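You operate a simulated robot arm through the tools that you are given. There is no shell and no other tool. Be economical: measure what you need, move in short steps, check, and stop when the job is done.

You are at the controls of a simulated two-armed robot. One attempt, no reset.

TASK
Hold the blue jug on the table top steady with one hand and put the fitting from the table top in it with the other.
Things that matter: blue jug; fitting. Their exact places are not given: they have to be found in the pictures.

Only the result counts: the job must be done as asked and must still hold three seconds after the hand-in. Knocking over, shifting, dropping, spilling or breaking anything else fails it.

THE ROBOT
Two 7-joint arms with two-finger grippers on one trunk, on a base that drives. Base frame: it is fixed to the floor where the robot stands at the start and does not move with it; the origin is under the middle of the robot, x ahead of it, y to its left, z up. Readings come in mm, rad, newtons and seconds.
The left shoulder is at the start at [36, 161, 1156], the right one opposite. With the tool pointing down near the work surface each hand reaches from about 280 to 740 mm from the robot's upright axis, wherever it stands, measured 20 degrees to its own side. Payload 2.45 kg a hand.
Tool frame (each hand has its own): the origin (TCP) lies between the finger pads and is the grasp point; the fingertips stand 26 mm ahead of it; z points along the fingers, y is the line along which they close. The gripper opens to 96 mm. The gripper's body begins 69 mm behind the TCP.
Orientation is told as [roll, pitch, yaw] about the base's x, y, z axes, in that order, counted from this pose: with the fingers straight down and closing along the base's y, the tool's x points along the base's -x, its y along +y and its z along -z.

THE INTERFACE
- The arms move only by the tool send_rows. It takes "left_increments", "right_increments" or both (then of equal length, played together; a hand with none holds still); each is a list of rows, each a list of 7 numbers: the turn, a rotation vector about the base's x, y, z in units of 45 degrees (1.0 is 45 degrees), then the shift along the base's x, y, z in units of 500 mm (1.0 is 500 mm), then the closure, from 0 (fully open) to 1 (shut). In form: [[rx, ry, rz, dx, dy, dz, claw], ...]. A call has 1 to 12 rows; each row is the pose to reach, as a shift and turn from the pose commanded when the call began. A call with a number of a shift or a turn outside -1 to 1 is refused whole. A row lasts 0.2 s, in which the tool goes at most 50 mm and 0.15 rad; a call with a longer step from one row to the next is refused whole, and so is a gripper value outside its range. Where a pose cannot be reached the arm comes as near as it can. A force on the tool above 40 N (or 10 N above the force at the start of the call, whichever is more), or a blocked arm, ends the call early, and 0.2 s more pass. Each finger halts on what it meets, pressing with about 27 N; the grip force reading is that of the motor and also rises with nothing between the fingers. The clock runs only during rows and for 0.2 s after the last one: add rows that repeat a pose to give the fingers time. It gives the time, the measured TCP pose, the force on the tool (base axes), the opening and the grip force at its end, in the units of the frame above (readings bear some noise), with the torque about the TCP (base axes, N m) and any sound that the robot's microphone picked up, and new pictures: "pictures" is both (left out), scene, wrist or none (wrist: the cameras of the hands that moved).
- Cameras (640 x 400 px; columns grow to the right, rows downward): "scene" is now at [107, -1.9, 1641.1]; the picture's right is [-0.01, -1.00, -0.00], its down [-0.67, 0.01, -0.74] and it looks along [0.74, -0.01, -0.67] (base axes); focal length 278 px, centre (320, 200). "left" rides on the left gripper at [82, -3, -98] in its tool frame; the picture's right is [0.04, 1.00, 0.00], its down [-0.73, 0.03, -0.68] and it looks along [-0.68, 0.03, 0.73] (tool axes); focal length 256 px, centre (320, 200). "right" rides on the right gripper at [82, 3, -98] in its tool frame; the picture's right is [-0.04, 1.00, 0.00], its down [-0.73, -0.03, -0.68] and it looks along [-0.68, -0.03, 0.73] (tool axes); focal length 256 px, centre (320, 200).
- raise_lower(by): slides the trunk up (or, below 0, down) by that many mm; the arms and the scene camera ride with it, the base frame stays. It gives what a move gives, with no picture.
- steer(legs): drives the robot by 1 to 6 legs, each [ahead, left, turn to the left] in mm, mm and rad, along the robot's own axes; the way and the turn of a leg run together, so that a leg with both is an arc; at most 1500 mm and 3.142 rad a leg. The arms and the cameras ride along, it lands a little off, and it stops where it bumps. It gives what a move gives, and a new picture of the scene camera.
- pan_tilt(pan, tilt): turns the head with the scene camera to pan (to the left, within 2.094 rad either way) and tilt (down, from -0.506 to 1.204), counted from straight ahead of the robot. It gives what a move gives, and a new picture of the scene camera.
- measure_at(camera, pixels): for up to 12 pixels [column, row] of the newest picture of that camera ("zoom" is the newest enlarged one), the place [x, y, z] in the base frame of the surface seen there, good to about 2 mm. No time passes.
- enlarge(camera, box): a new picture of the part [left, top, right, bottom] of that camera's present view, enlarged. No time passes.
- close_job(): hands the job in; it is judged then, once.

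Work in short steps. Measure before you move; look again where a grasp or a placing could have gone wrong, and mend it. You have 80 turns and 260 pictures in all, those below and enlarged ones among them. Open the grippers and draw the arms clear of the work before you hand the job in, unless the task says otherwise; then end with one line.

The tools are called after "Call:" by a JSON object that holds its "op" and its "data". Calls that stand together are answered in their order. send_rows: Moves the arms, as the interface text tells. Its arguments: {"type":"object","properties":{"left_increments":{"type":"array","items":{"type":"array","items":{"type":"number"}}},"right_increments":{"type":"array","items":{"type":"array","items":{"type":"number"}}},"pictures":{"type":"string","enum":["both","scene","wrist","none"]}},"required":[]} The other tools are called the same way: raise_lower (by) slides the trunk up or down; steer (legs) drives the base; pan_tilt (pan, tilt) turns the head that bears the scene camera; measure_at (camera, pixels) gives the place of the surface under pixels of a picture; enlarge (camera, box) takes an enlarged picture of a part of a camera's view; close_job () hands the job in.

At the start:

```text
time: 0.0
left_tool_pos: [505.3, 129.2, 1288.8]
left_tcp_rot: [0.0, 0.002, 0.001]
left_ft_force: [0.4, -0.2, -0.3]
left_moment: [0.01, 0.0, 0.0]
left_opening: 96.1
left_grasp_force: 0.0
right_tool_pos: [379.3, -247.9, 1261.8]
right_tcp_rot: [0.001, 0.0, 0.0]
right_ft_force: [0.4, 0.6, 0.4]
right_moment: [0.02, -0.03, -0.01]
right_opening: 96.0
right_grasp_force: 0.1
trunk travel left (down, up): [-325.0, 242.0]
robot x, y, heading: [-1.1, 2.1, 0.005]
head pan, tilt: [-0.014, 0.735]
```

scene: 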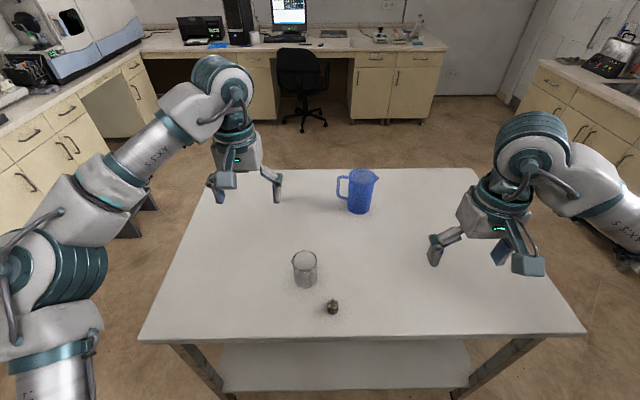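
right: 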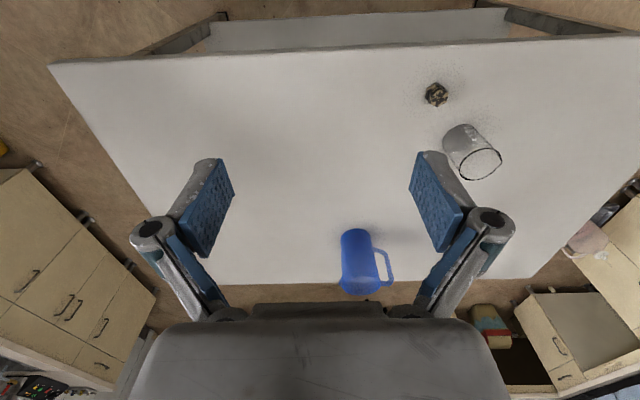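
left: 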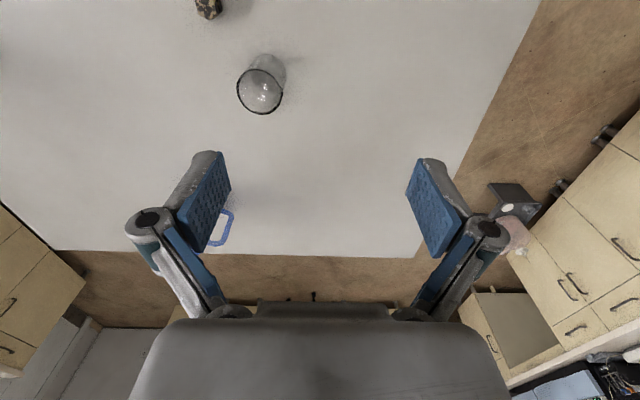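

The scene shows the blue jug near (360,190) with its handle to the left, the fitting at (333,307) and a glass beaker at (305,268). I enlarge both areas and measure.

Call:
{"op": "enlarge", "data": {"camera": "scene", "box": [310, 150, 410, 225]}}

Call:
{"op": "measure_at", "data": {"camera": "scene", "pixels": [[333, 301], [333, 307], [333, 320], [350, 170], [376, 178], [362, 205], [358, 214], [339, 188], [305, 285], [305, 253], [150, 330], [480, 172]]}}

Call:
{"op": "enlarge", "data": {"camera": "scene", "box": [280, 240, 380, 325]}}

```text
5.33 times, centred on (360, 188) of scene
```

zoom: 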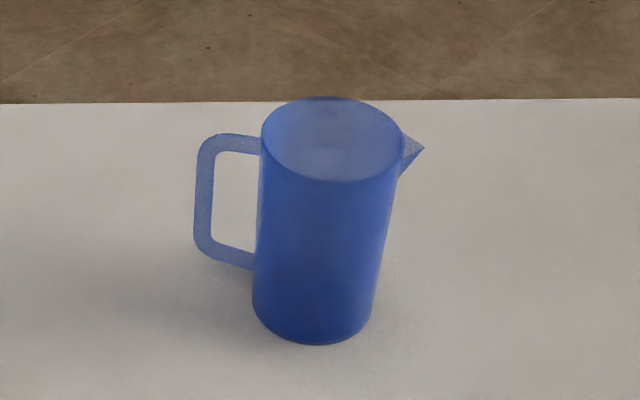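

```text
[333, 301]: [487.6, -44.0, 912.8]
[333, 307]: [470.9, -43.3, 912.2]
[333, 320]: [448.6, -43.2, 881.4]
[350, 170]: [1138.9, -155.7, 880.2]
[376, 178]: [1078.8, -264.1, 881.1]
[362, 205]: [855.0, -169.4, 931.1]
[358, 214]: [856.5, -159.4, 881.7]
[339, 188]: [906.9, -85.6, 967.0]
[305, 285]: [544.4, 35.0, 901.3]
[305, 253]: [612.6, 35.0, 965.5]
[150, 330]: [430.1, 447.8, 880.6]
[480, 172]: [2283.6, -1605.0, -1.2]
```

```text
4.71 times, centred on (330, 282) of scene
```

zoom: 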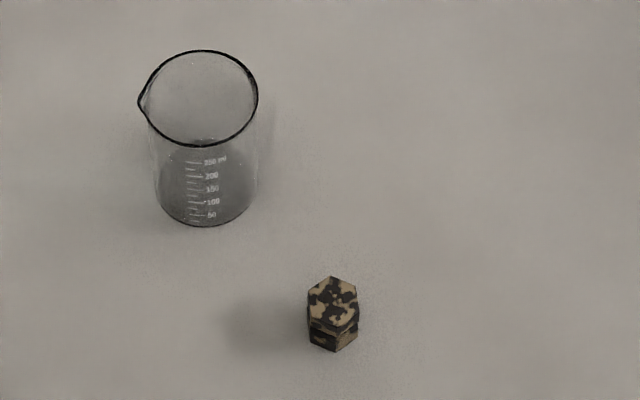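

The fitting is about 31 mm tall near (475,-43), table z≈881. Now I measure the jug in an enlarged view.

Call:
{"op": "enlarge", "data": {"camera": "scene", "box": [310, 150, 410, 225]}}

Call:
{"op": "measure_at", "data": {"camera": "zoom", "pixels": [[330, 98], [330, 180], [265, 130], [397, 150], [260, 250], [380, 250], [320, 260], [203, 190], [235, 143], [230, 252], [313, 338], [330, 140]]}}

Call:
{"op": "measure_at", "data": {"camera": "scene", "pixels": [[328, 303], [338, 303], [333, 298], [333, 310], [140, 338], [588, 333], [400, 335], [220, 170], [470, 169]]}}

```text
5.33 times, centred on (360, 188) of scene
```

zoom: 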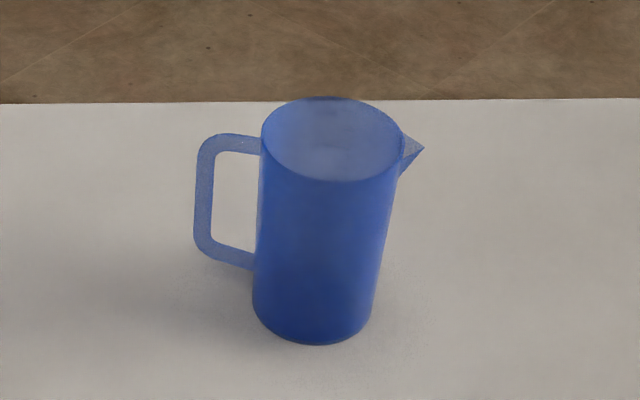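

```text
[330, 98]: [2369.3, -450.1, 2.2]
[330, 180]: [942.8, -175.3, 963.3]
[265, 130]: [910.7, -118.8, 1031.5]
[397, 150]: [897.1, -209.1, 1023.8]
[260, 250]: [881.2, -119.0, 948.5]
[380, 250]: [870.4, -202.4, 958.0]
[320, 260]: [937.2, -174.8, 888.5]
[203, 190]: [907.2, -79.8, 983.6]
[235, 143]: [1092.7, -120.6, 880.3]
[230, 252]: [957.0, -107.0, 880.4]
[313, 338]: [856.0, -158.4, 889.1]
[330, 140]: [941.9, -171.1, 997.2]
```

```text
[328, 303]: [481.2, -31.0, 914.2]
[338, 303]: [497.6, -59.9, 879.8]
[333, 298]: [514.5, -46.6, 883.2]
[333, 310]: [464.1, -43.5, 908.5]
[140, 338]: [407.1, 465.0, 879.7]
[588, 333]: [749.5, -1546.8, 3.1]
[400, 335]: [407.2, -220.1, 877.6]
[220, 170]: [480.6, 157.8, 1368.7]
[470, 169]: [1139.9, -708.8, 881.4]
```

Jug: centre ≈(904,-164), radius ≈45, rim z≈1030, handle bar at y≈-80; it's beyond reach, so I'll drive later. First the right hand goes above the fitting at (477,-44), with its flats facing ±y, to z≈1010, while the left moves aside.

Call:
{"op": "send_rows", "data": {"right_increments": [[0, 0, 0, 0.028, 0.058, -0.071, 0], [0, 0, 0, 0.056, 0.116, -0.08, 0], [0, 0, 0, 0.084, 0.174, -0.143, 0], [0, 0, 0, 0.112, 0.232, -0.214, 0], [0, 0, 0, 0.14, 0.29, -0.285, 0], [0, 0, 0, 0.168, 0.349, -0.35, 0], [0, 0, 0, 0.195, 0.408, -0.41, 0], [0, 0, 0, 0.195, 0.408, -0.457, 0], [0, 0, 0, 0.195, 0.408, -0.504, 0], [0, 0, 0, 0.195, 0.408, -0.504, 0]], "left_increments": [[0, 0, 0, 0, 0.07, 0, 0], [0, 0, 0, 0, 0.14, 0, 0], [0, 0, 0, 0, 0.21, 0, 0], [0, 0, 0, 0, 0.28, 0, 0], [0, 0, 0, 0, 0.28, 0, 0], [0, 0, 0, 0, 0.28, 0, 0], [0, 0, 0, 0, 0.28, 0, 0], [0, 0, 0, 0, 0.28, 0, 0], [0, 0, 0, 0, 0.28, 0, 0], [0, 0, 0, 0, 0.28, 0, 0]], "pictures": "both"}}

```text
time: 2.2
left_tool_pos: [502.5, 268.3, 1291.2]
left_tcp_rot: [0.0, -0.002, 0.001]
left_ft_force: [0.4, 0.3, 0.1]
left_moment: [0.0, 0.02, 0.0]
left_opening: 95.8
left_grasp_force: 0.1
right_tool_pos: [473.3, -42.2, 1011.1]
right_tcp_rot: [0.0, -0.003, -0.001]
right_ft_force: [0.3, -0.2, 0.3]
right_moment: [0.01, 0.0, 0.04]
right_opening: 95.8
right_grasp_force: 0.0
trunk travel left (down, up): [-325.0, 242.0]
robot x, y, heading: [1.1, -1.2, -0.001]
head pan, tilt: [-0.014, 0.735]
```

scene: 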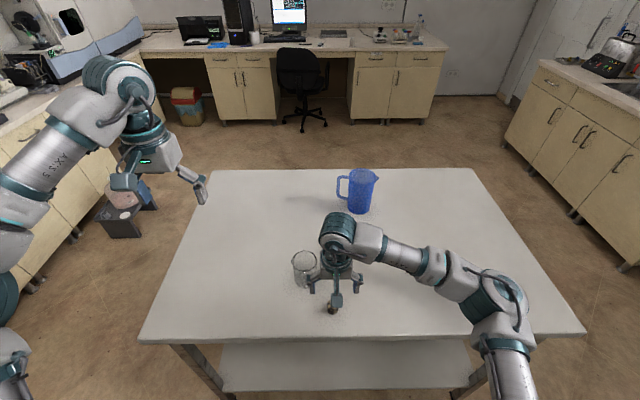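
right: 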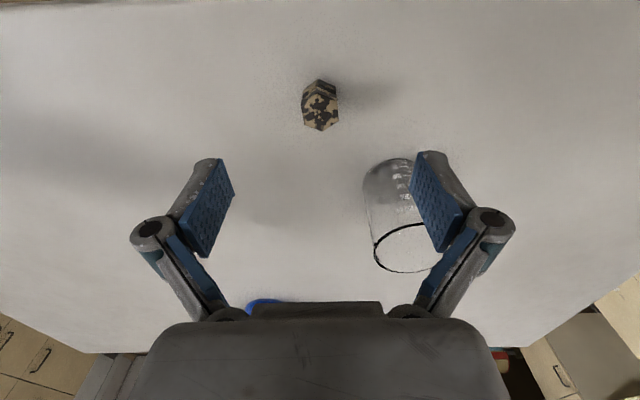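
left: 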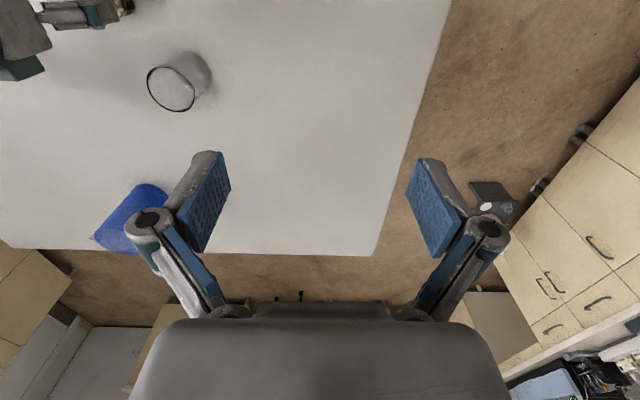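

The fitting is at (320,105) in the right wrist view; I measure its top edges and the beaker rim for clearance.

Call:
{"op": "measure_at", "data": {"camera": "right", "pixels": [[304, 112], [337, 112], [320, 98], [320, 128], [320, 105], [402, 227], [376, 250]]}}

Call:
{"op": "enlarge", "data": {"camera": "right", "box": [280, 65, 360, 145]}}

```text
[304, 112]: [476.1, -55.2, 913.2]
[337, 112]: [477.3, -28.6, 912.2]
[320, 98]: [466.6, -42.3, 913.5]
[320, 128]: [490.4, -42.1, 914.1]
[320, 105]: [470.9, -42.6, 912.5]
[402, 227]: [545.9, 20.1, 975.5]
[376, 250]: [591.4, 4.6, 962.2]
```

```text
5.00 times, centred on (320, 105) of right
```

zoom: 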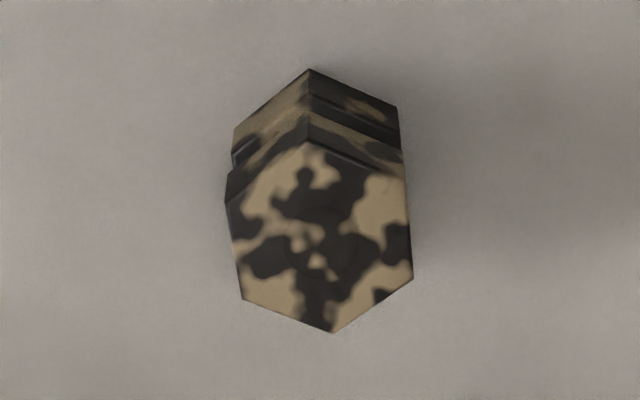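

The fitting centre is (478,-42), top 913. I descend to TCP z≈912 (tips ≈5 mm above the table) and close.

Call:
{"op": "send_rows", "data": {"right_increments": [[0, 0, 0, 0.008, 0, -0.07, 0], [0, 0, 0, 0.008, 0, -0.13, 0], [0, 0, 0, 0.008, 0, -0.17, 0], [0, 0, 0, 0.008, 0, -0.197, 0], [0, 0, 0, 0.008, 0, -0.197, 0.2], [0, 0, 0, 0.008, 0, -0.197, 0.5], [0, 0, 0, 0.008, 0, -0.197, 1], [0, 0, 0, 0.008, 0, -0.197, 1], [0, 0, 0, 0.008, 0, -0.197, 1]], "pictures": "wrist"}}

```text
time: 4.2
left_tool_pos: [502.5, 270.5, 1289.3]
left_tcp_rot: [-0.001, -0.002, 0.002]
left_ft_force: [-0.3, -0.3, 0.0]
left_moment: [0.01, -0.01, 0.01]
left_opening: 96.0
left_grasp_force: 0.1
right_tool_pos: [477.7, -41.0, 911.9]
right_tcp_rot: [-0.001, -0.002, 0.0]
right_ft_force: [-0.6, -0.8, 0.7]
right_moment: [0.03, 0.0, 0.02]
right_opening: 30.9
right_grasp_force: 27.1
trunk travel left (down, up): [-325.0, 242.0]
robot x, y, heading: [-1.2, -1.8, 0.003]
head pan, tilt: [-0.014, 0.735]
```

right: 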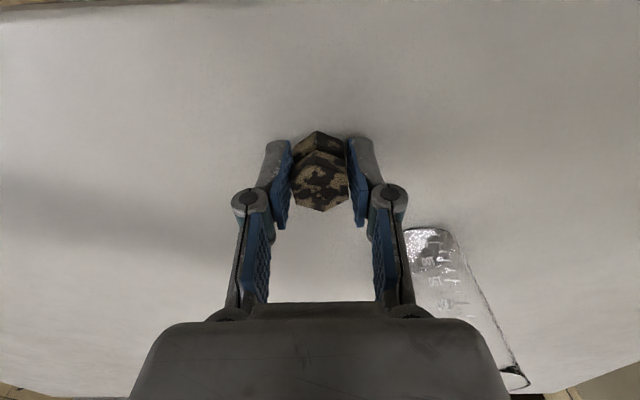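

The grip holds at 31 mm, 27 N. I lift straight up about 270 mm.

Call:
{"op": "send_rows", "data": {"right_increments": [[0, 0, 0, 0, 0, 0.04, 1], [0, 0, 0, 0, 0, 0.11, 1], [0, 0, 0, 0, 0, 0.19, 1], [0, 0, 0, 0, 0, 0.27, 1], [0, 0, 0, 0, 0, 0.35, 1], [0, 0, 0, 0, 0, 0.43, 1], [0, 0, 0, 0, 0, 0.5, 1], [0, 0, 0, 0, 0, 0.54, 1], [0, 0, 0, 0, 0, 0.54, 1]], "pictures": "both"}}

```text
time: 6.2
left_tool_pos: [502.6, 272.0, 1290.7]
left_tcp_rot: [0.0, 0.0, 0.002]
left_ft_force: [-0.1, 0.7, -0.4]
left_moment: [-0.04, 0.01, -0.02]
left_opening: 96.2
left_grasp_force: 0.0
right_tool_pos: [478.2, -40.4, 1181.8]
right_tcp_rot: [-0.001, -0.002, 0.001]
right_ft_force: [0.0, -0.4, 0.0]
right_moment: [-0.03, 0.02, -0.04]
right_opening: 30.7
right_grasp_force: 26.7
trunk travel left (down, up): [-325.0, 242.0]
robot x, y, heading: [0.1, 1.6, 0.001]
head pan, tilt: [-0.014, 0.735]
```

scene: 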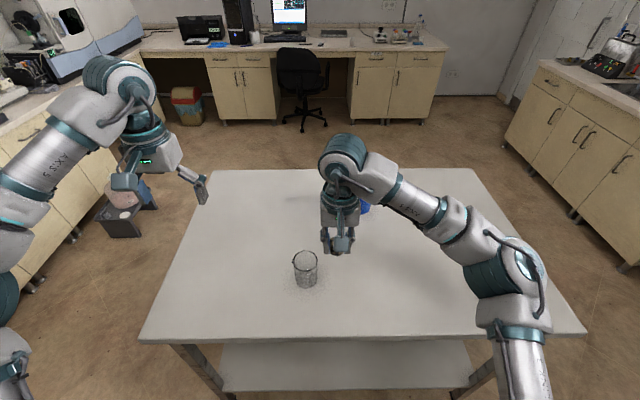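
right: 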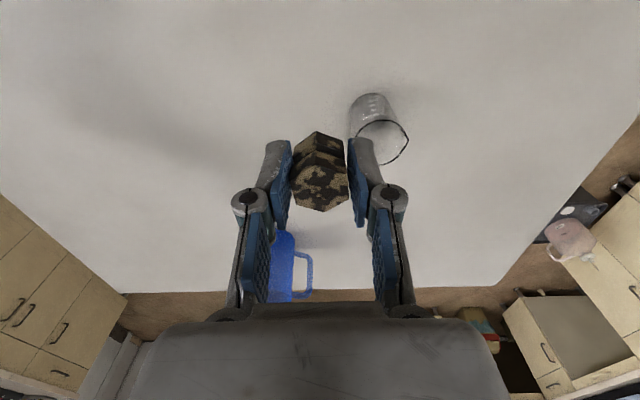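

The fitting is held. The jug is ~900 mm off, so I look down to see how much room the base has to the table edge (x≈407).

Call:
{"op": "pan_tilt", "data": {"pan": 0, "tilt": 1.204}}

```text
time: 7.1
left_tool_pos: [500.8, 269.3, 1290.5]
left_tcp_rot: [-0.001, -0.002, 0.004]
left_ft_force: [-0.2, 1.0, 1.0]
left_moment: [0.01, -0.02, -0.03]
left_opening: 96.1
left_grasp_force: 0.1
right_tool_pos: [476.5, -41.2, 1183.0]
right_tcp_rot: [-0.002, -0.001, 0.001]
right_ft_force: [-0.1, 0.8, -0.3]
right_moment: [0.0, 0.03, -0.05]
right_opening: 30.4
right_grasp_force: 26.6
trunk travel left (down, up): [-325.0, 242.0]
robot x, y, heading: [0.7, 1.0, -0.0]
head pan, tilt: [0.0, 1.201]
```

scene: 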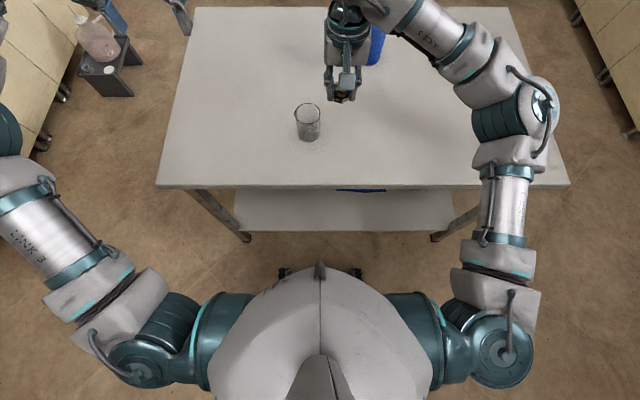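

I can see parts of the base at (285,272) and (355,272), and the table legs at (245,238) and (435,238); I measure these and the trunk front.

Call:
{"op": "measure_at", "data": {"camera": "scene", "pixels": [[285, 270], [355, 271], [320, 266], [320, 285], [300, 290], [245, 240], [435, 240], [340, 232], [320, 189], [360, 189], [320, 186], [320, 310]]}}

Call:
{"op": "enlarge", "data": {"camera": "scene", "box": [230, 170, 450, 308]}}

```text
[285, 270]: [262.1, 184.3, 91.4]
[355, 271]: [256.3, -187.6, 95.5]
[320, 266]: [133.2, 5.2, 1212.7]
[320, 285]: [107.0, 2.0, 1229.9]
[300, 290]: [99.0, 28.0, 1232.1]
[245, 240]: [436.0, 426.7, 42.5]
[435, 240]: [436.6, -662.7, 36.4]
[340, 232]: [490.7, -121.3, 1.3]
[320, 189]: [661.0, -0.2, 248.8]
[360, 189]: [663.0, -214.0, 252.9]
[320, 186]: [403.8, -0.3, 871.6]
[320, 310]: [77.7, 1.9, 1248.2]
```

```text
2.90 times, centred on (340, 239) of scene
```

zoom: 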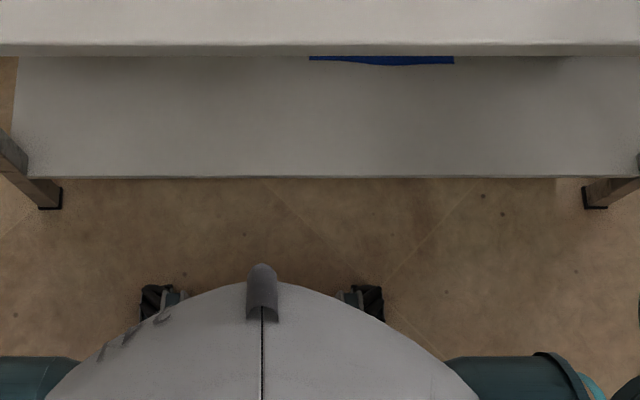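

The wheels (front x≈265, z<95) can pass under the shelf (z≈250), and the trunk front (≈165) has ~240 mm to the table edge. I check the elbow heights before driving ahead 200 and right 130.

Call:
{"op": "measure_at", "data": {"camera": "scene", "pixels": [[15, 200], [50, 240], [90, 290], [150, 360], [5, 130], [515, 110], [500, 200], [500, 260], [490, 350], [510, 300]]}}

```text
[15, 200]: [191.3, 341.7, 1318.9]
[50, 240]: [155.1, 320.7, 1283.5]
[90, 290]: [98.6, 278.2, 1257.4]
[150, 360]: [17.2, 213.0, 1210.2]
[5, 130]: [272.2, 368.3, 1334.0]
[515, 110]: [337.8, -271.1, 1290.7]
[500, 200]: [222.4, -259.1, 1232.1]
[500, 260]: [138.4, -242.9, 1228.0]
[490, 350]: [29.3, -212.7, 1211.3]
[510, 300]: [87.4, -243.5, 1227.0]
```

The arms are well above the table, so I drive ahead 200 and right 130.

Call:
{"op": "steer", "data": {"legs": [[0, -130, 0], [200, 0, 0]]}}

Call:
{"op": "pan_tilt", "data": {"pan": 0, "tilt": 0.85}}

```text
time: 9.8
left_tool_pos: [687.7, 137.7, 1290.1]
left_tcp_rot: [-0.004, -0.006, -0.001]
left_ft_force: [-0.3, -1.8, -0.9]
left_moment: [0.09, 0.0, 0.0]
left_opening: 96.1
left_grasp_force: 0.0
right_tool_pos: [661.3, -175.6, 1184.2]
right_tcp_rot: [-0.006, -0.006, -0.007]
right_ft_force: [0.8, -0.8, -1.3]
right_moment: [0.09, 0.04, -0.05]
right_opening: 30.8
right_grasp_force: 26.5
trunk travel left (down, up): [-325.0, 242.0]
robot x, y, heading: [190.7, -135.5, -0.007]
head pan, tilt: [0.0, 1.201]
stopped in leg 2: the robot was blocked; the commanded pose is now the measured one
```

scene: 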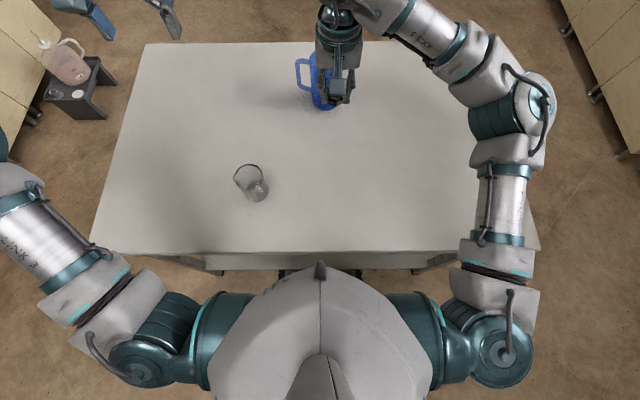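

```text
time: 10.6
left_tool_pos: [679.8, 142.6, 1293.2]
left_tcp_rot: [-0.009, -0.012, -0.001]
left_ft_force: [0.5, -0.5, 0.9]
left_moment: [0.03, -0.06, 0.04]
left_opening: 95.9
left_grasp_force: 0.0
right_tool_pos: [653.2, -170.7, 1186.9]
right_tcp_rot: [-0.008, -0.014, -0.005]
right_ft_force: [-0.2, 0.1, 1.2]
right_moment: [0.03, -0.02, -0.01]
right_opening: 30.6
right_grasp_force: 26.6
trunk travel left (down, up): [-325.0, 242.0]
robot x, y, heading: [187.4, -135.3, -0.004]
head pan, tilt: [0.0, 0.85]
```

scene: 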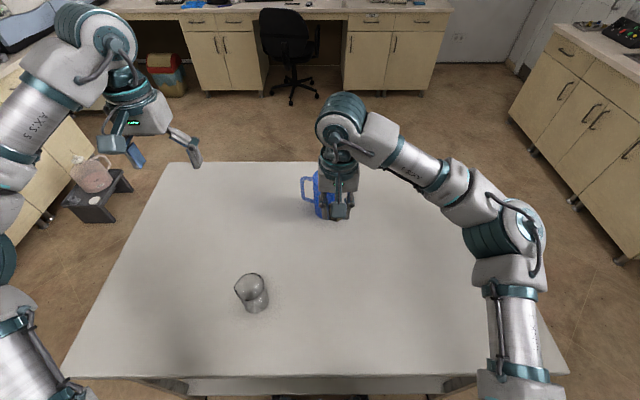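

The base was blocked at x≈187; I check whether the table or the items moved.

Call:
{"op": "measure_at", "data": {"camera": "scene", "pixels": [[320, 372], [200, 374], [252, 310], [250, 276], [318, 215], [303, 190], [313, 200]]}}

Call:
{"op": "enlarge", "data": {"camera": "scene", "box": [210, 160, 370, 320]}}

```text
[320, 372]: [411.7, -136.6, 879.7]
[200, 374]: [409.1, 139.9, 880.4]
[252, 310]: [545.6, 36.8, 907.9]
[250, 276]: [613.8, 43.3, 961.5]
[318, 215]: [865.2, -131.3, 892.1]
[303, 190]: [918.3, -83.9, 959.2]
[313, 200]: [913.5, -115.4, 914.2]
```

```text
2.50 times, centred on (290, 240) of scene
```

zoom: 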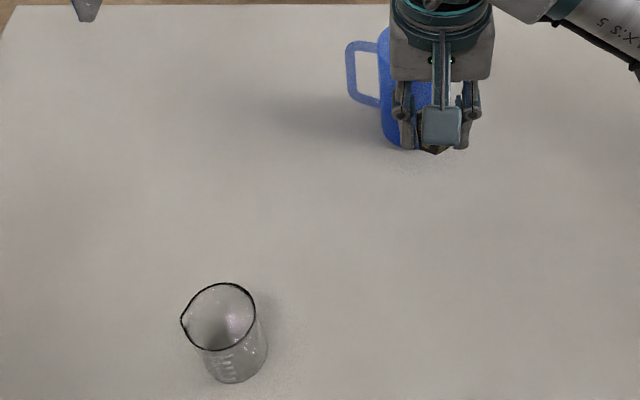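

Table and beaker are unmoved. The robot leans slightly (pitch −0.012), so I back off 30 mm to free the contact.

Call:
{"op": "steer", "data": {"legs": [[-30, 0, 0]]}}

```text
time: 11.4
left_tool_pos: [658.9, 151.4, 1287.3]
left_tcp_rot: [-0.014, -0.001, 0.002]
left_ft_force: [0.8, -0.1, -0.7]
left_moment: [0.02, 0.03, 0.02]
left_opening: 95.9
left_grasp_force: 0.0
right_tool_pos: [631.4, -162.4, 1182.8]
right_tcp_rot: [-0.015, -0.006, -0.006]
right_ft_force: [0.7, -0.3, -0.7]
right_moment: [0.01, 0.06, 0.03]
right_opening: 30.4
right_grasp_force: 26.5
trunk travel left (down, up): [-325.0, 242.0]
robot x, y, heading: [162.8, -133.7, -0.004]
head pan, tilt: [0.0, 0.85]
```

scene: 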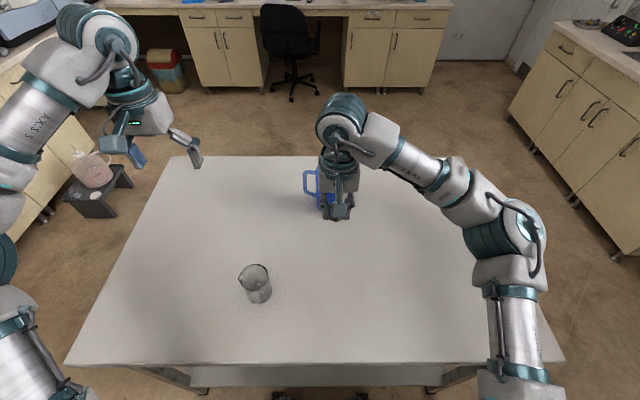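

The robot sits at x≈163, so I'll use tilted tools for reach. The right hand moves clear to −y, and the left pitches 45° forward and comes to about (700,0,1150).

Call:
{"op": "send_rows", "data": {"left_increments": [[0, -0.15, 0, 0.01, -0.04, -0.03, 0], [0, -0.3, 0, 0.02, -0.08, -0.07, 0], [0, -0.45, 0, 0.035, -0.13, -0.11, 0], [0, -0.6, 0, 0.05, -0.18, -0.16, 0.2], [0, -0.75, 0, 0.065, -0.23, -0.21, 0.4], [0, -0.9, 0, 0.075, -0.27, -0.25, 0.6], [0, -1, 0, 0.082, -0.3, -0.274, 0.625], [0, -1, 0, 0.082, -0.3, -0.274, 0.625]], "right_increments": [[0, 0, 0, 0, -0.08, 0, 1], [0, 0, 0, 0, -0.16, 0, 1], [0, 0, 0, 0, -0.22, 0, 1], [0, 0, 0, 0, -0.26, 0, 1], [0, 0, 0, 0, -0.26, 0, 1], [0, 0, 0, 0, -0.26, 0, 1], [0, 0, 0, 0, -0.26, 0, 1], [0, 0, 0, 0, -0.26, 0, 1]]}}

```text
time: 13.2
left_tool_pos: [687.5, -6.0, 1156.5]
left_tcp_rot: [-0.013, -0.798, 0.004]
left_ft_force: [0.4, 0.2, -1.2]
left_moment: [0.02, -0.01, 0.01]
left_opening: 36.1
left_grasp_force: 0.1
right_tool_pos: [621.6, -299.8, 1186.7]
right_tcp_rot: [-0.01, -0.016, -0.006]
right_ft_force: [-0.3, 0.3, -0.3]
right_moment: [-0.03, -0.01, -0.04]
right_opening: 30.4
right_grasp_force: 26.7
trunk travel left (down, up): [-325.0, 242.0]
robot x, y, heading: [159.5, -134.5, -0.004]
head pan, tilt: [0.0, 0.85]
```

scene: 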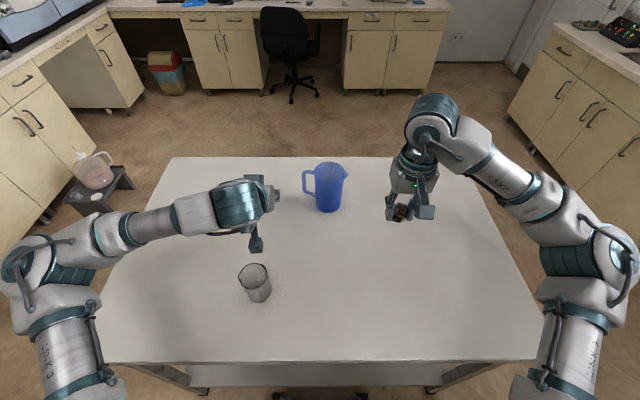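
right: 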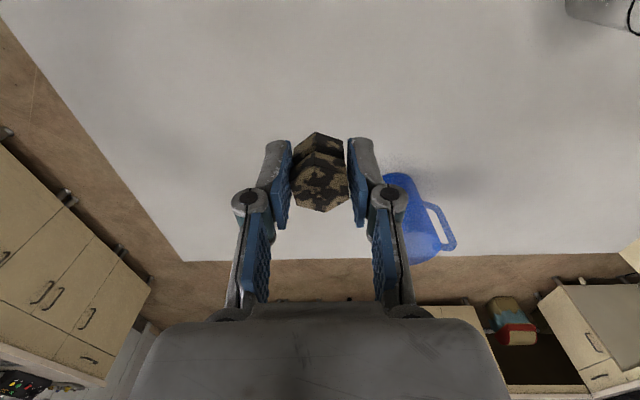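
left: 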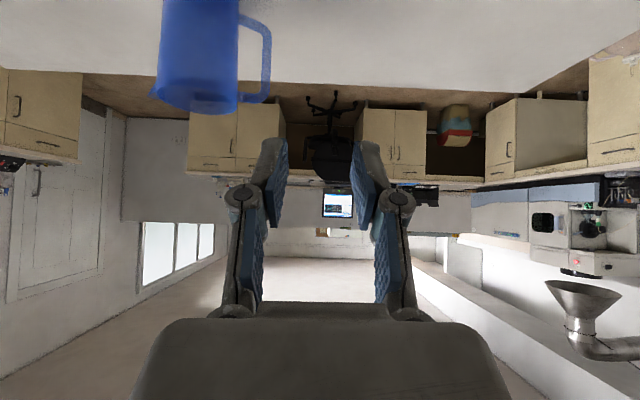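

Both views show the handle now: left camera at (266,60), scene at (308,185). I measure it precisely.

Call:
{"op": "measure_at", "data": {"camera": "left", "pixels": [[267, 30], [267, 60], [267, 85], [263, 60], [271, 60], [250, 98], [250, 22], [236, 60], [158, 90], [200, 60]]}}

Call:
{"op": "enlarge", "data": {"camera": "left", "box": [140, 0, 300, 120]}}

Call:
{"op": "enlarge", "data": {"camera": "scene", "box": [290, 150, 360, 220]}}

```text
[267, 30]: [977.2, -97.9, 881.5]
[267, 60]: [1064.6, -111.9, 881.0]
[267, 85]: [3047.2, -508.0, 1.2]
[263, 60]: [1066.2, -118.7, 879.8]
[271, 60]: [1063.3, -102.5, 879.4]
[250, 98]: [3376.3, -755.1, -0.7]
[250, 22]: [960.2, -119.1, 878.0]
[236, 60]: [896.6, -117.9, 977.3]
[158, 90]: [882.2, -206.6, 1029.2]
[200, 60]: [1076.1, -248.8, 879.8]
```

```text
3.33 times, centred on (220, 60) of left
```

zoom: 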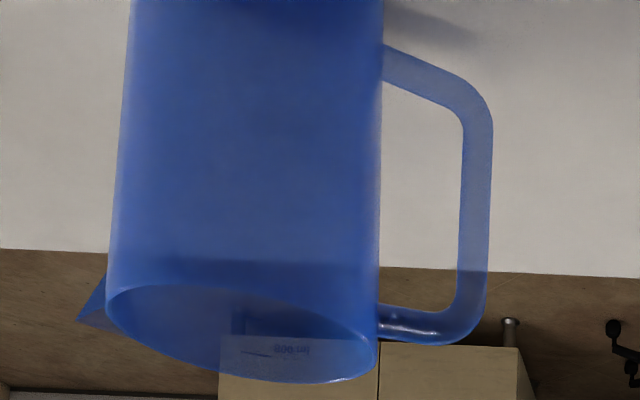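

```text
5.71 times, centred on (325, 185) of scene
```

zoom: 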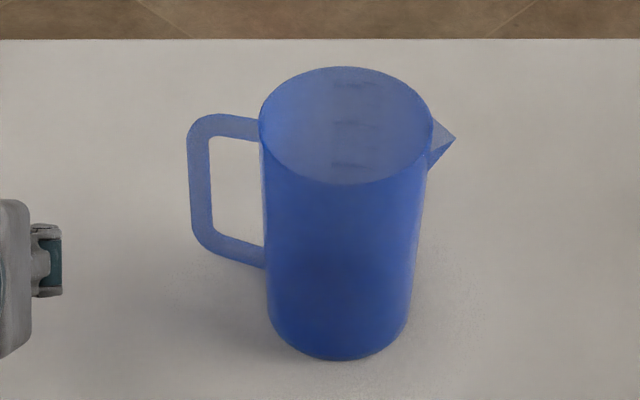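

The translucent handle gives patchy depth, so I sample several pixels of the scene enlargement.

Call:
{"op": "measure_at", "data": {"camera": "zoom", "pixels": [[190, 160], [192, 180], [196, 200], [200, 180], [207, 180], [210, 200], [205, 225], [200, 130], [190, 140], [225, 118], [240, 262], [262, 145]]}}

Call:
{"op": "measure_at", "data": {"camera": "zoom", "pixels": [[430, 130], [262, 115], [340, 183], [300, 170], [390, 172], [340, 358], [270, 280], [418, 240], [455, 138]]}}

```text
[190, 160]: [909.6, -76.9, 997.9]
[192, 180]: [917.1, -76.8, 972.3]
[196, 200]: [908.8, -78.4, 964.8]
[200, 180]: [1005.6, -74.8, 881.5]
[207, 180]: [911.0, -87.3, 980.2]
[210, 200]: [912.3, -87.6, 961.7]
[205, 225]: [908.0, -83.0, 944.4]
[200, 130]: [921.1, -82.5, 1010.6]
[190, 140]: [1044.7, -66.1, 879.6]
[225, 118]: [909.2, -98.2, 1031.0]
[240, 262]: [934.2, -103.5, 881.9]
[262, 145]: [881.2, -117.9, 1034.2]
```

```text
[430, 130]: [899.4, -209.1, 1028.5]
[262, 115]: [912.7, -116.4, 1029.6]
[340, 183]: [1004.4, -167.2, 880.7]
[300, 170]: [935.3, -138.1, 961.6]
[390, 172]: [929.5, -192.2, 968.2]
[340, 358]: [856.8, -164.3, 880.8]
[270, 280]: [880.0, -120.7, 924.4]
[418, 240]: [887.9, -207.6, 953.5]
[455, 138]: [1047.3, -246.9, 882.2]
```

Handle bar centre ≈(914,-82), z 945–1015 free inside; jug centre ≈(903,-163), radius 46. The left goes to a pre-grasp at (822,-82,1042), pitch −55°.

Call:
{"op": "send_rows", "data": {"left_increments": [[0, -0.05, 0, 0.04, -0.04, -0.03, 0.625], [0, -0.1, 0, 0.08, -0.08, -0.07, 0.625], [0, -0.15, 0, 0.13, -0.11, -0.11, 0.625], [0, -0.206, 0, 0.18, -0.14, -0.15, 0.625], [0, -0.206, 0, 0.23, -0.152, -0.19, 0.625], [0, -0.206, 0, 0.269, -0.152, -0.229, 0.625], [0, -0.206, 0, 0.269, -0.152, -0.229, 0.625], [0, -0.206, 0, 0.269, -0.152, -0.229, 0.625]]}}

```text
time: 15.0
left_tool_pos: [824.1, -81.4, 1042.9]
left_tcp_rot: [-0.013, -0.959, 0.005]
left_ft_force: [-0.9, -0.6, 0.3]
left_moment: [0.01, -0.01, 0.0]
left_opening: 35.9
left_grasp_force: 0.1
right_tool_pos: [621.3, -297.5, 1187.2]
right_tcp_rot: [-0.009, -0.016, -0.006]
right_ft_force: [-0.7, 0.4, -0.5]
right_moment: [0.01, -0.03, 0.0]
right_opening: 30.6
right_grasp_force: 27.3
trunk travel left (down, up): [-325.0, 242.0]
robot x, y, heading: [158.5, -133.4, -0.003]
head pan, tilt: [0.0, 0.85]
```

scene: 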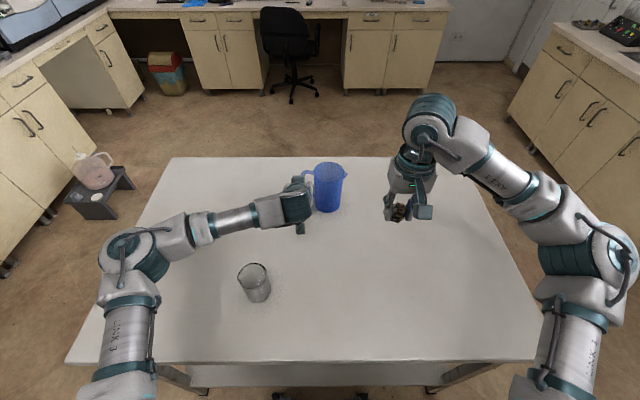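
left: 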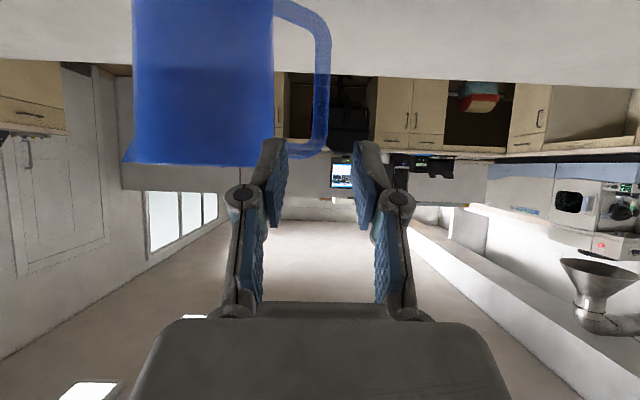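

The knuckle of the jug-side finger would pass close to the jug body, so I yaw the hand −15° to come in from the handle side, with a 30 mm opening, at (825,-58,1042).

Call:
{"op": "send_rows", "data": {"left_increments": [[0, 0, -0.11, 0.001, 0.02, 0, 0.68], [0, 0, -0.22, 0.001, 0.04, 0, 0.69], [0, 0, -0.333, 0.001, 0.046, 0, 0.69], [0, 0, -0.333, 0.001, 0.046, 0, 0.69]]}}

```text
time: 16.0
left_tool_pos: [822.8, -59.9, 1042.3]
left_tcp_rot: [-0.01, -0.959, -0.26]
left_ft_force: [-0.2, -0.5, 0.1]
left_moment: [0.01, 0.02, -0.01]
left_opening: 29.5
left_grasp_force: 0.0
right_tool_pos: [621.4, -299.2, 1187.3]
right_tcp_rot: [-0.009, -0.015, -0.006]
right_ft_force: [0.6, 0.4, 0.4]
right_moment: [-0.01, -0.01, -0.04]
right_opening: 30.2
right_grasp_force: 27.2
trunk travel left (down, up): [-325.0, 242.0]
robot x, y, heading: [160.1, -134.6, -0.005]
head pan, tilt: [0.0, 0.85]
```

scene: 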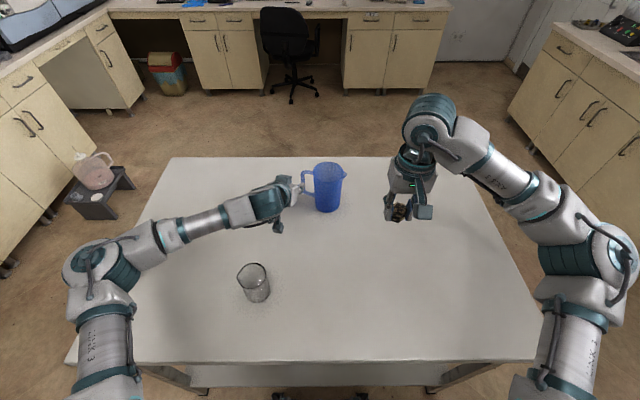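
left: 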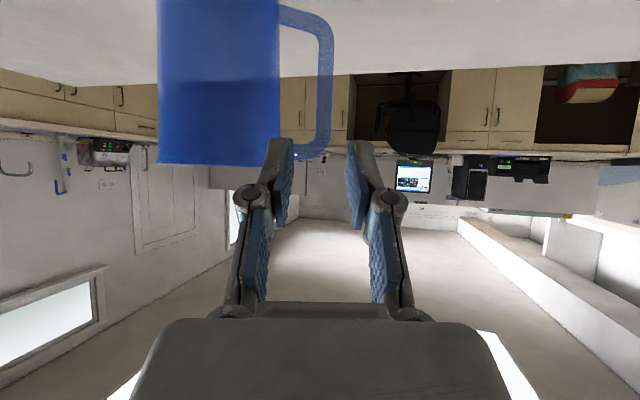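

The bar lies at column ~325, nearly centred. I advance 60 mm along the approach and check.

Call:
{"op": "send_rows", "data": {"left_increments": [[0, 0, 0, 0.032, -0.004, -0.023, 0.69], [0, 0, 0, 0.064, -0.013, -0.046, 0.69], [0, 0, 0, 0.096, -0.021, -0.069, 0.69], [0, 0, 0, 0.096, -0.021, -0.069, 0.69]], "pictures": "both"}}

Call:
{"op": "enlarge", "data": {"camera": "scene", "box": [260, 150, 360, 220]}}

```text
time: 17.0
left_tool_pos: [870.7, -70.1, 1009.3]
left_tcp_rot: [-0.01, -0.961, -0.259]
left_ft_force: [-0.3, -0.9, 0.0]
left_moment: [-0.01, 0.02, -0.01]
left_opening: 29.4
left_grasp_force: 0.1
right_tool_pos: [620.9, -300.5, 1187.7]
right_tcp_rot: [-0.009, -0.014, -0.007]
right_ft_force: [0.2, -0.4, 0.0]
right_moment: [0.02, 0.01, -0.03]
right_opening: 30.4
right_grasp_force: 27.1
trunk travel left (down, up): [-325.0, 242.0]
robot x, y, heading: [160.3, -133.1, -0.002]
head pan, tilt: [0.0, 0.85]
```

scene: 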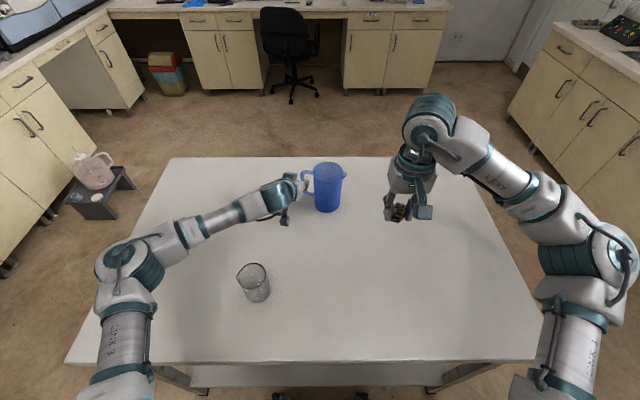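
left: 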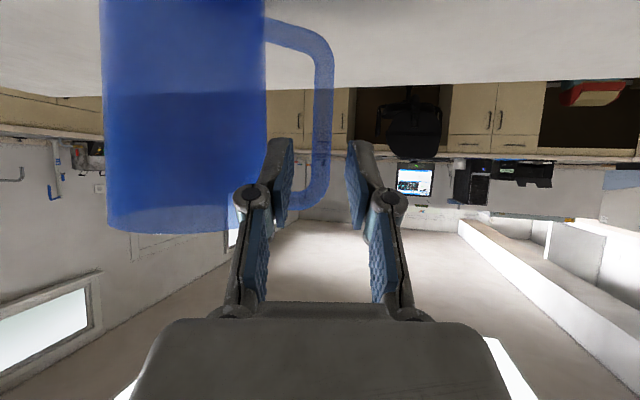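

```text
5.71 times, centred on (310, 185) of scene
```

zoom: 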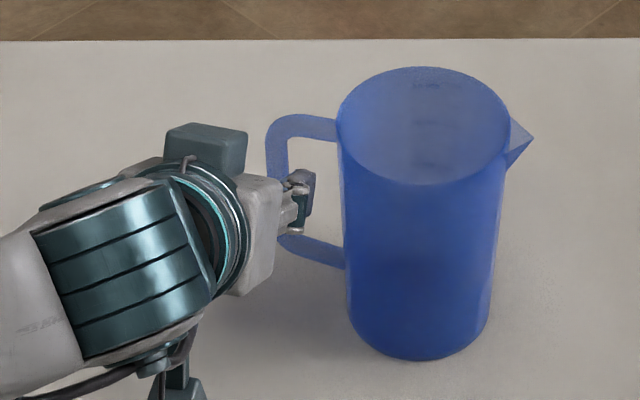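

Aligned: bar at columns 313–332 between fingers at 290 and 347. I advance the last 42 mm and look before closing.

Call:
{"op": "send_rows", "data": {"left_increments": [[0, 0, 0, 0.034, -0.009, -0.024, 0.69], [0, 0, 0, 0.068, -0.017, -0.049, 0.69], [0, 0, 0, 0.068, -0.017, -0.049, 0.69]], "pictures": "both"}}

Call:
{"op": "enlarge", "data": {"camera": "scene", "box": [260, 150, 360, 220]}}

```text
time: 17.8
left_tool_pos: [903.4, -80.5, 983.2]
left_tcp_rot: [-0.009, -0.961, -0.262]
left_ft_force: [-0.4, 0.1, -0.9]
left_moment: [0.02, 0.03, -0.01]
left_opening: 29.7
left_grasp_force: 0.0
right_tool_pos: [620.2, -300.3, 1187.4]
right_tcp_rot: [-0.006, -0.016, -0.008]
right_ft_force: [-0.6, -0.1, -0.4]
right_moment: [-0.02, 0.01, 0.01]
right_opening: 30.2
right_grasp_force: 27.0
trunk travel left (down, up): [-325.0, 242.0]
robot x, y, heading: [156.9, -135.5, -0.008]
head pan, tilt: [0.0, 0.85]
```

scene: 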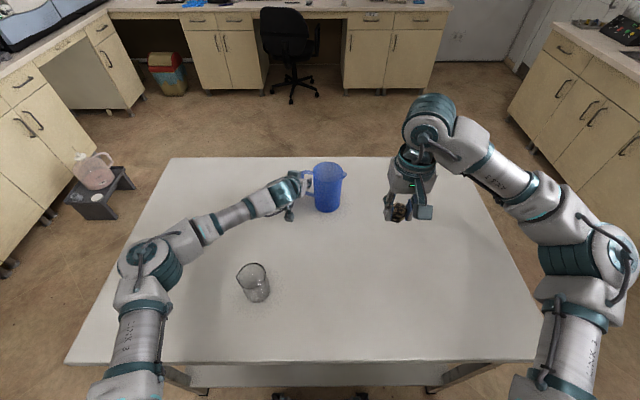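
left: 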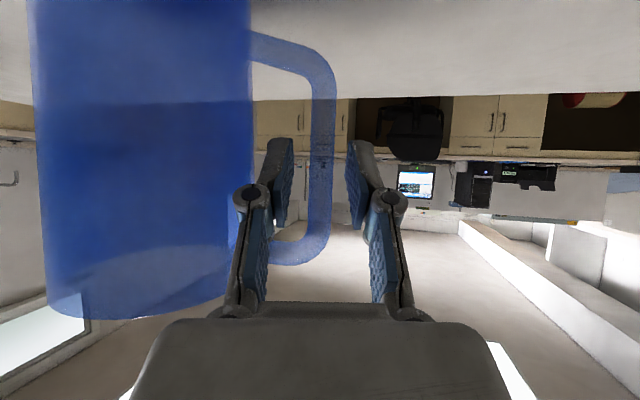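

```text
5.71 times, centred on (310, 185) of scene
```

zoom: 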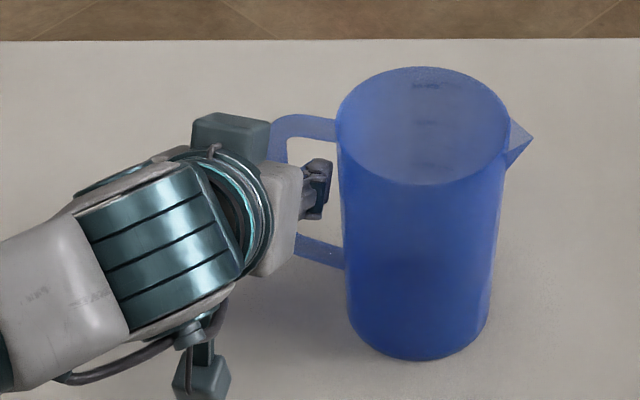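

The bar is centred between the fingers, so I close the left gripper gradually.

Call:
{"op": "send_rows", "data": {"left_increments": [[0, 0, 0, 0, 0, 0, 0.75], [0, 0, 0, 0, 0, 0, 0.82], [0, 0, 0, 0, 0, 0, 0.9], [0, 0, 0, 0, 0, 0, 1], [0, 0, 0, 0, 0, 0, 1], [0, 0, 0, 0, 0, 0, 1]], "pictures": "both"}}

Call:
{"op": "enlarge", "data": {"camera": "scene", "box": [260, 150, 360, 220]}}

```text
time: 19.2
left_tool_pos: [905.8, -80.0, 985.0]
left_tcp_rot: [-0.011, -0.96, -0.258]
left_ft_force: [-0.2, 0.0, 0.9]
left_moment: [-0.35, 0.07, -0.01]
left_opening: 11.5
left_grasp_force: 27.2
right_tool_pos: [621.9, -301.2, 1187.5]
right_tcp_rot: [-0.007, -0.016, -0.007]
right_ft_force: [-0.4, -0.4, 0.8]
right_moment: [-0.02, 0.01, -0.02]
right_opening: 30.3
right_grasp_force: 27.3
trunk travel left (down, up): [-325.0, 242.0]
robot x, y, heading: [158.7, -132.6, -0.008]
head pan, tilt: [0.0, 0.85]
```

scene: 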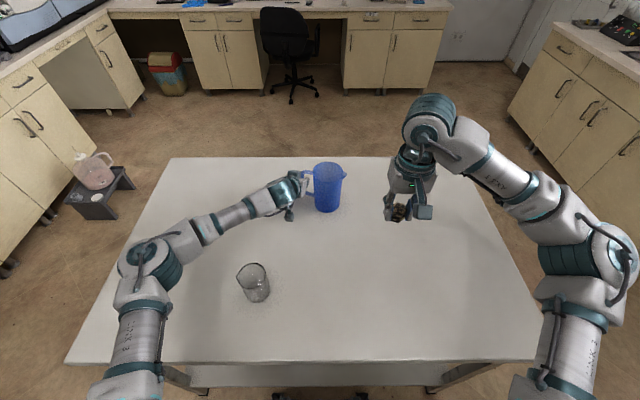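
left: 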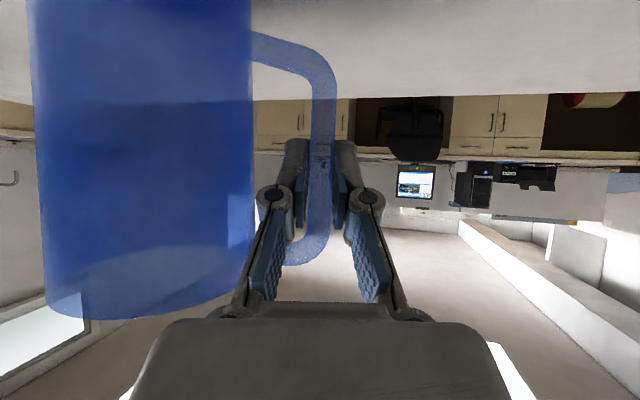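

```text
5.71 times, centred on (310, 185) of scene
```

zoom: 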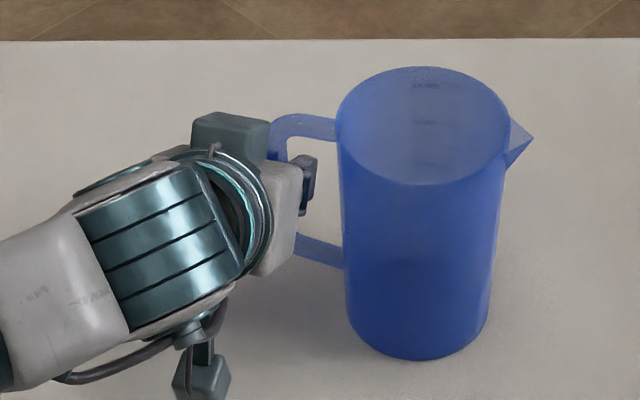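

Handle gripped at 11.5 mm, 27 N, and the jug stands unmoved. Now the right hand pitches forward ~35° while moving to (780,-300,1200).

Call:
{"op": "send_rows", "data": {"right_increments": [[0, -0.13, 0, 0.05, 0, 0.005, 1], [0, -0.26, 0, 0.11, 0, 0.01, 1], [0, -0.39, 0, 0.17, 0, 0.015, 1], [0, -0.52, 0, 0.23, 0, 0.02, 1], [0, -0.65, 0, 0.28, 0, 0.025, 1], [0, -0.76, 0, 0.316, 0, 0.025, 1], [0, -0.76, 0, 0.316, 0, 0.025, 1], [0, -0.76, 0, 0.316, 0, 0.025, 1]], "left_increments": [[0, 0, 0, 0, 0, 0, 1], [0, 0, 0, 0, 0, 0, 1], [0, 0, 0, 0, 0, 0, 1], [0, 0, 0, 0, 0, 0, 1], [0, 0, 0, 0, 0, 0, 1], [0, 0, 0, 0, 0, 0, 1], [0, 0, 0, 0, 0, 0, 1], [0, 0, 0, 0, 0, 0, 1]], "pictures": "scene"}}

```text
time: 21.0
left_tool_pos: [904.5, -79.6, 983.1]
left_tcp_rot: [-0.011, -0.959, -0.258]
left_ft_force: [-1.0, -0.8, 2.0]
left_moment: [-0.36, 0.07, 0.03]
left_opening: 11.4
left_grasp_force: 27.0
right_tool_pos: [779.3, -302.4, 1198.9]
right_tcp_rot: [-0.003, -0.613, -0.009]
right_ft_force: [0.3, 0.7, -1.2]
right_moment: [0.01, 0.0, -0.02]
right_opening: 30.3
right_grasp_force: 26.9
trunk travel left (down, up): [-325.0, 242.0]
robot x, y, heading: [160.5, -135.4, -0.006]
head pan, tilt: [0.0, 0.85]
```

scene: 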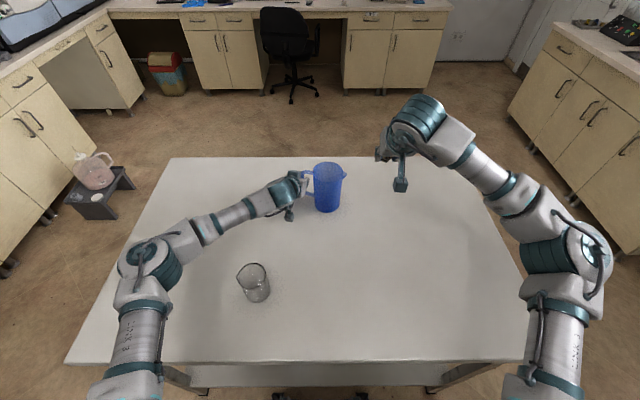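

Reached cleanly; now I yaw the right hand +25° and move to (890,-200,1150), near the jug mouth.

Call:
{"op": "send_rows", "data": {"right_increments": [[0, 0, 0.12, 0.045, 0.04, -0.01, 1], [0, 0, 0.24, 0.09, 0.08, -0.03, 1], [0, 0, 0.36, 0.135, 0.12, -0.05, 1], [0, 0, 0.48, 0.18, 0.16, -0.075, 1], [0, 0, 0.556, 0.222, 0.204, -0.098, 1], [0, 0, 0.556, 0.222, 0.204, -0.098, 1], [0, 0, 0.556, 0.222, 0.204, -0.098, 1]], "left_increments": [[0, 0, 0, 0, 0, 0, 1], [0, 0, 0, 0, 0, 0, 1], [0, 0, 0, 0, 0, 0, 1], [0, 0, 0, 0, 0, 0, 1], [0, 0, 0, 0, 0, 0, 1], [0, 0, 0, 0, 0, 0, 1], [0, 0, 0, 0, 0, 0, 1]], "pictures": "both"}}

Call:
{"op": "enlarge", "data": {"camera": "scene", "box": [260, 120, 400, 220]}}

```text
time: 22.6
left_tool_pos: [903.8, -78.0, 983.0]
left_tcp_rot: [-0.01, -0.961, -0.258]
left_ft_force: [-0.5, 0.3, 2.8]
left_moment: [-0.28, 0.11, 0.01]
left_opening: 11.4
left_grasp_force: 26.9
right_tool_pos: [890.4, -196.4, 1151.2]
right_tcp_rot: [-0.003, -0.611, 0.429]
right_ft_force: [-0.6, 0.4, -0.2]
right_moment: [0.0, 0.01, -0.01]
right_opening: 30.3
right_grasp_force: 27.0
trunk travel left (down, up): [-325.0, 242.0]
robot x, y, heading: [158.8, -131.8, -0.005]
head pan, tilt: [0.0, 0.85]
```

scene: 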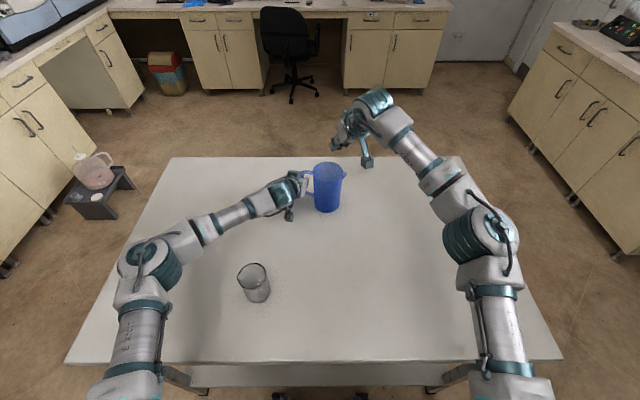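
right: 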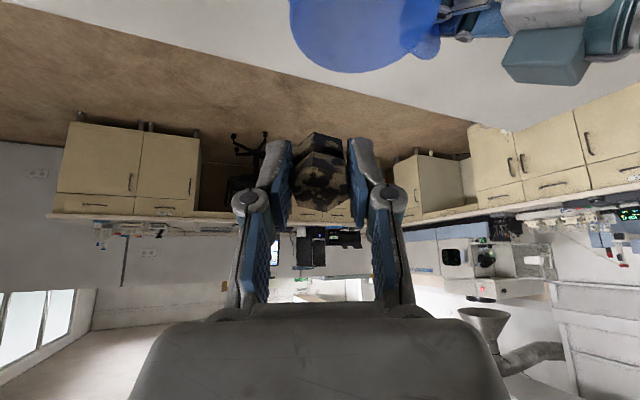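
left: 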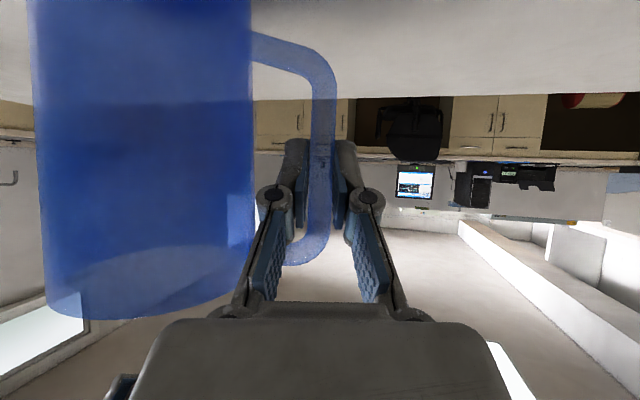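

```text
4.00 times, centred on (330, 170) of scene
```

zoom: 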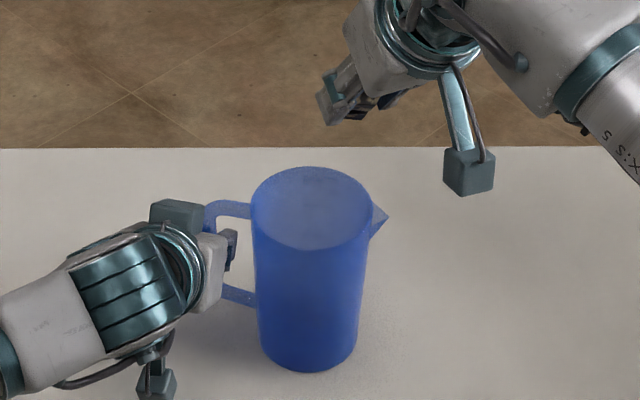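

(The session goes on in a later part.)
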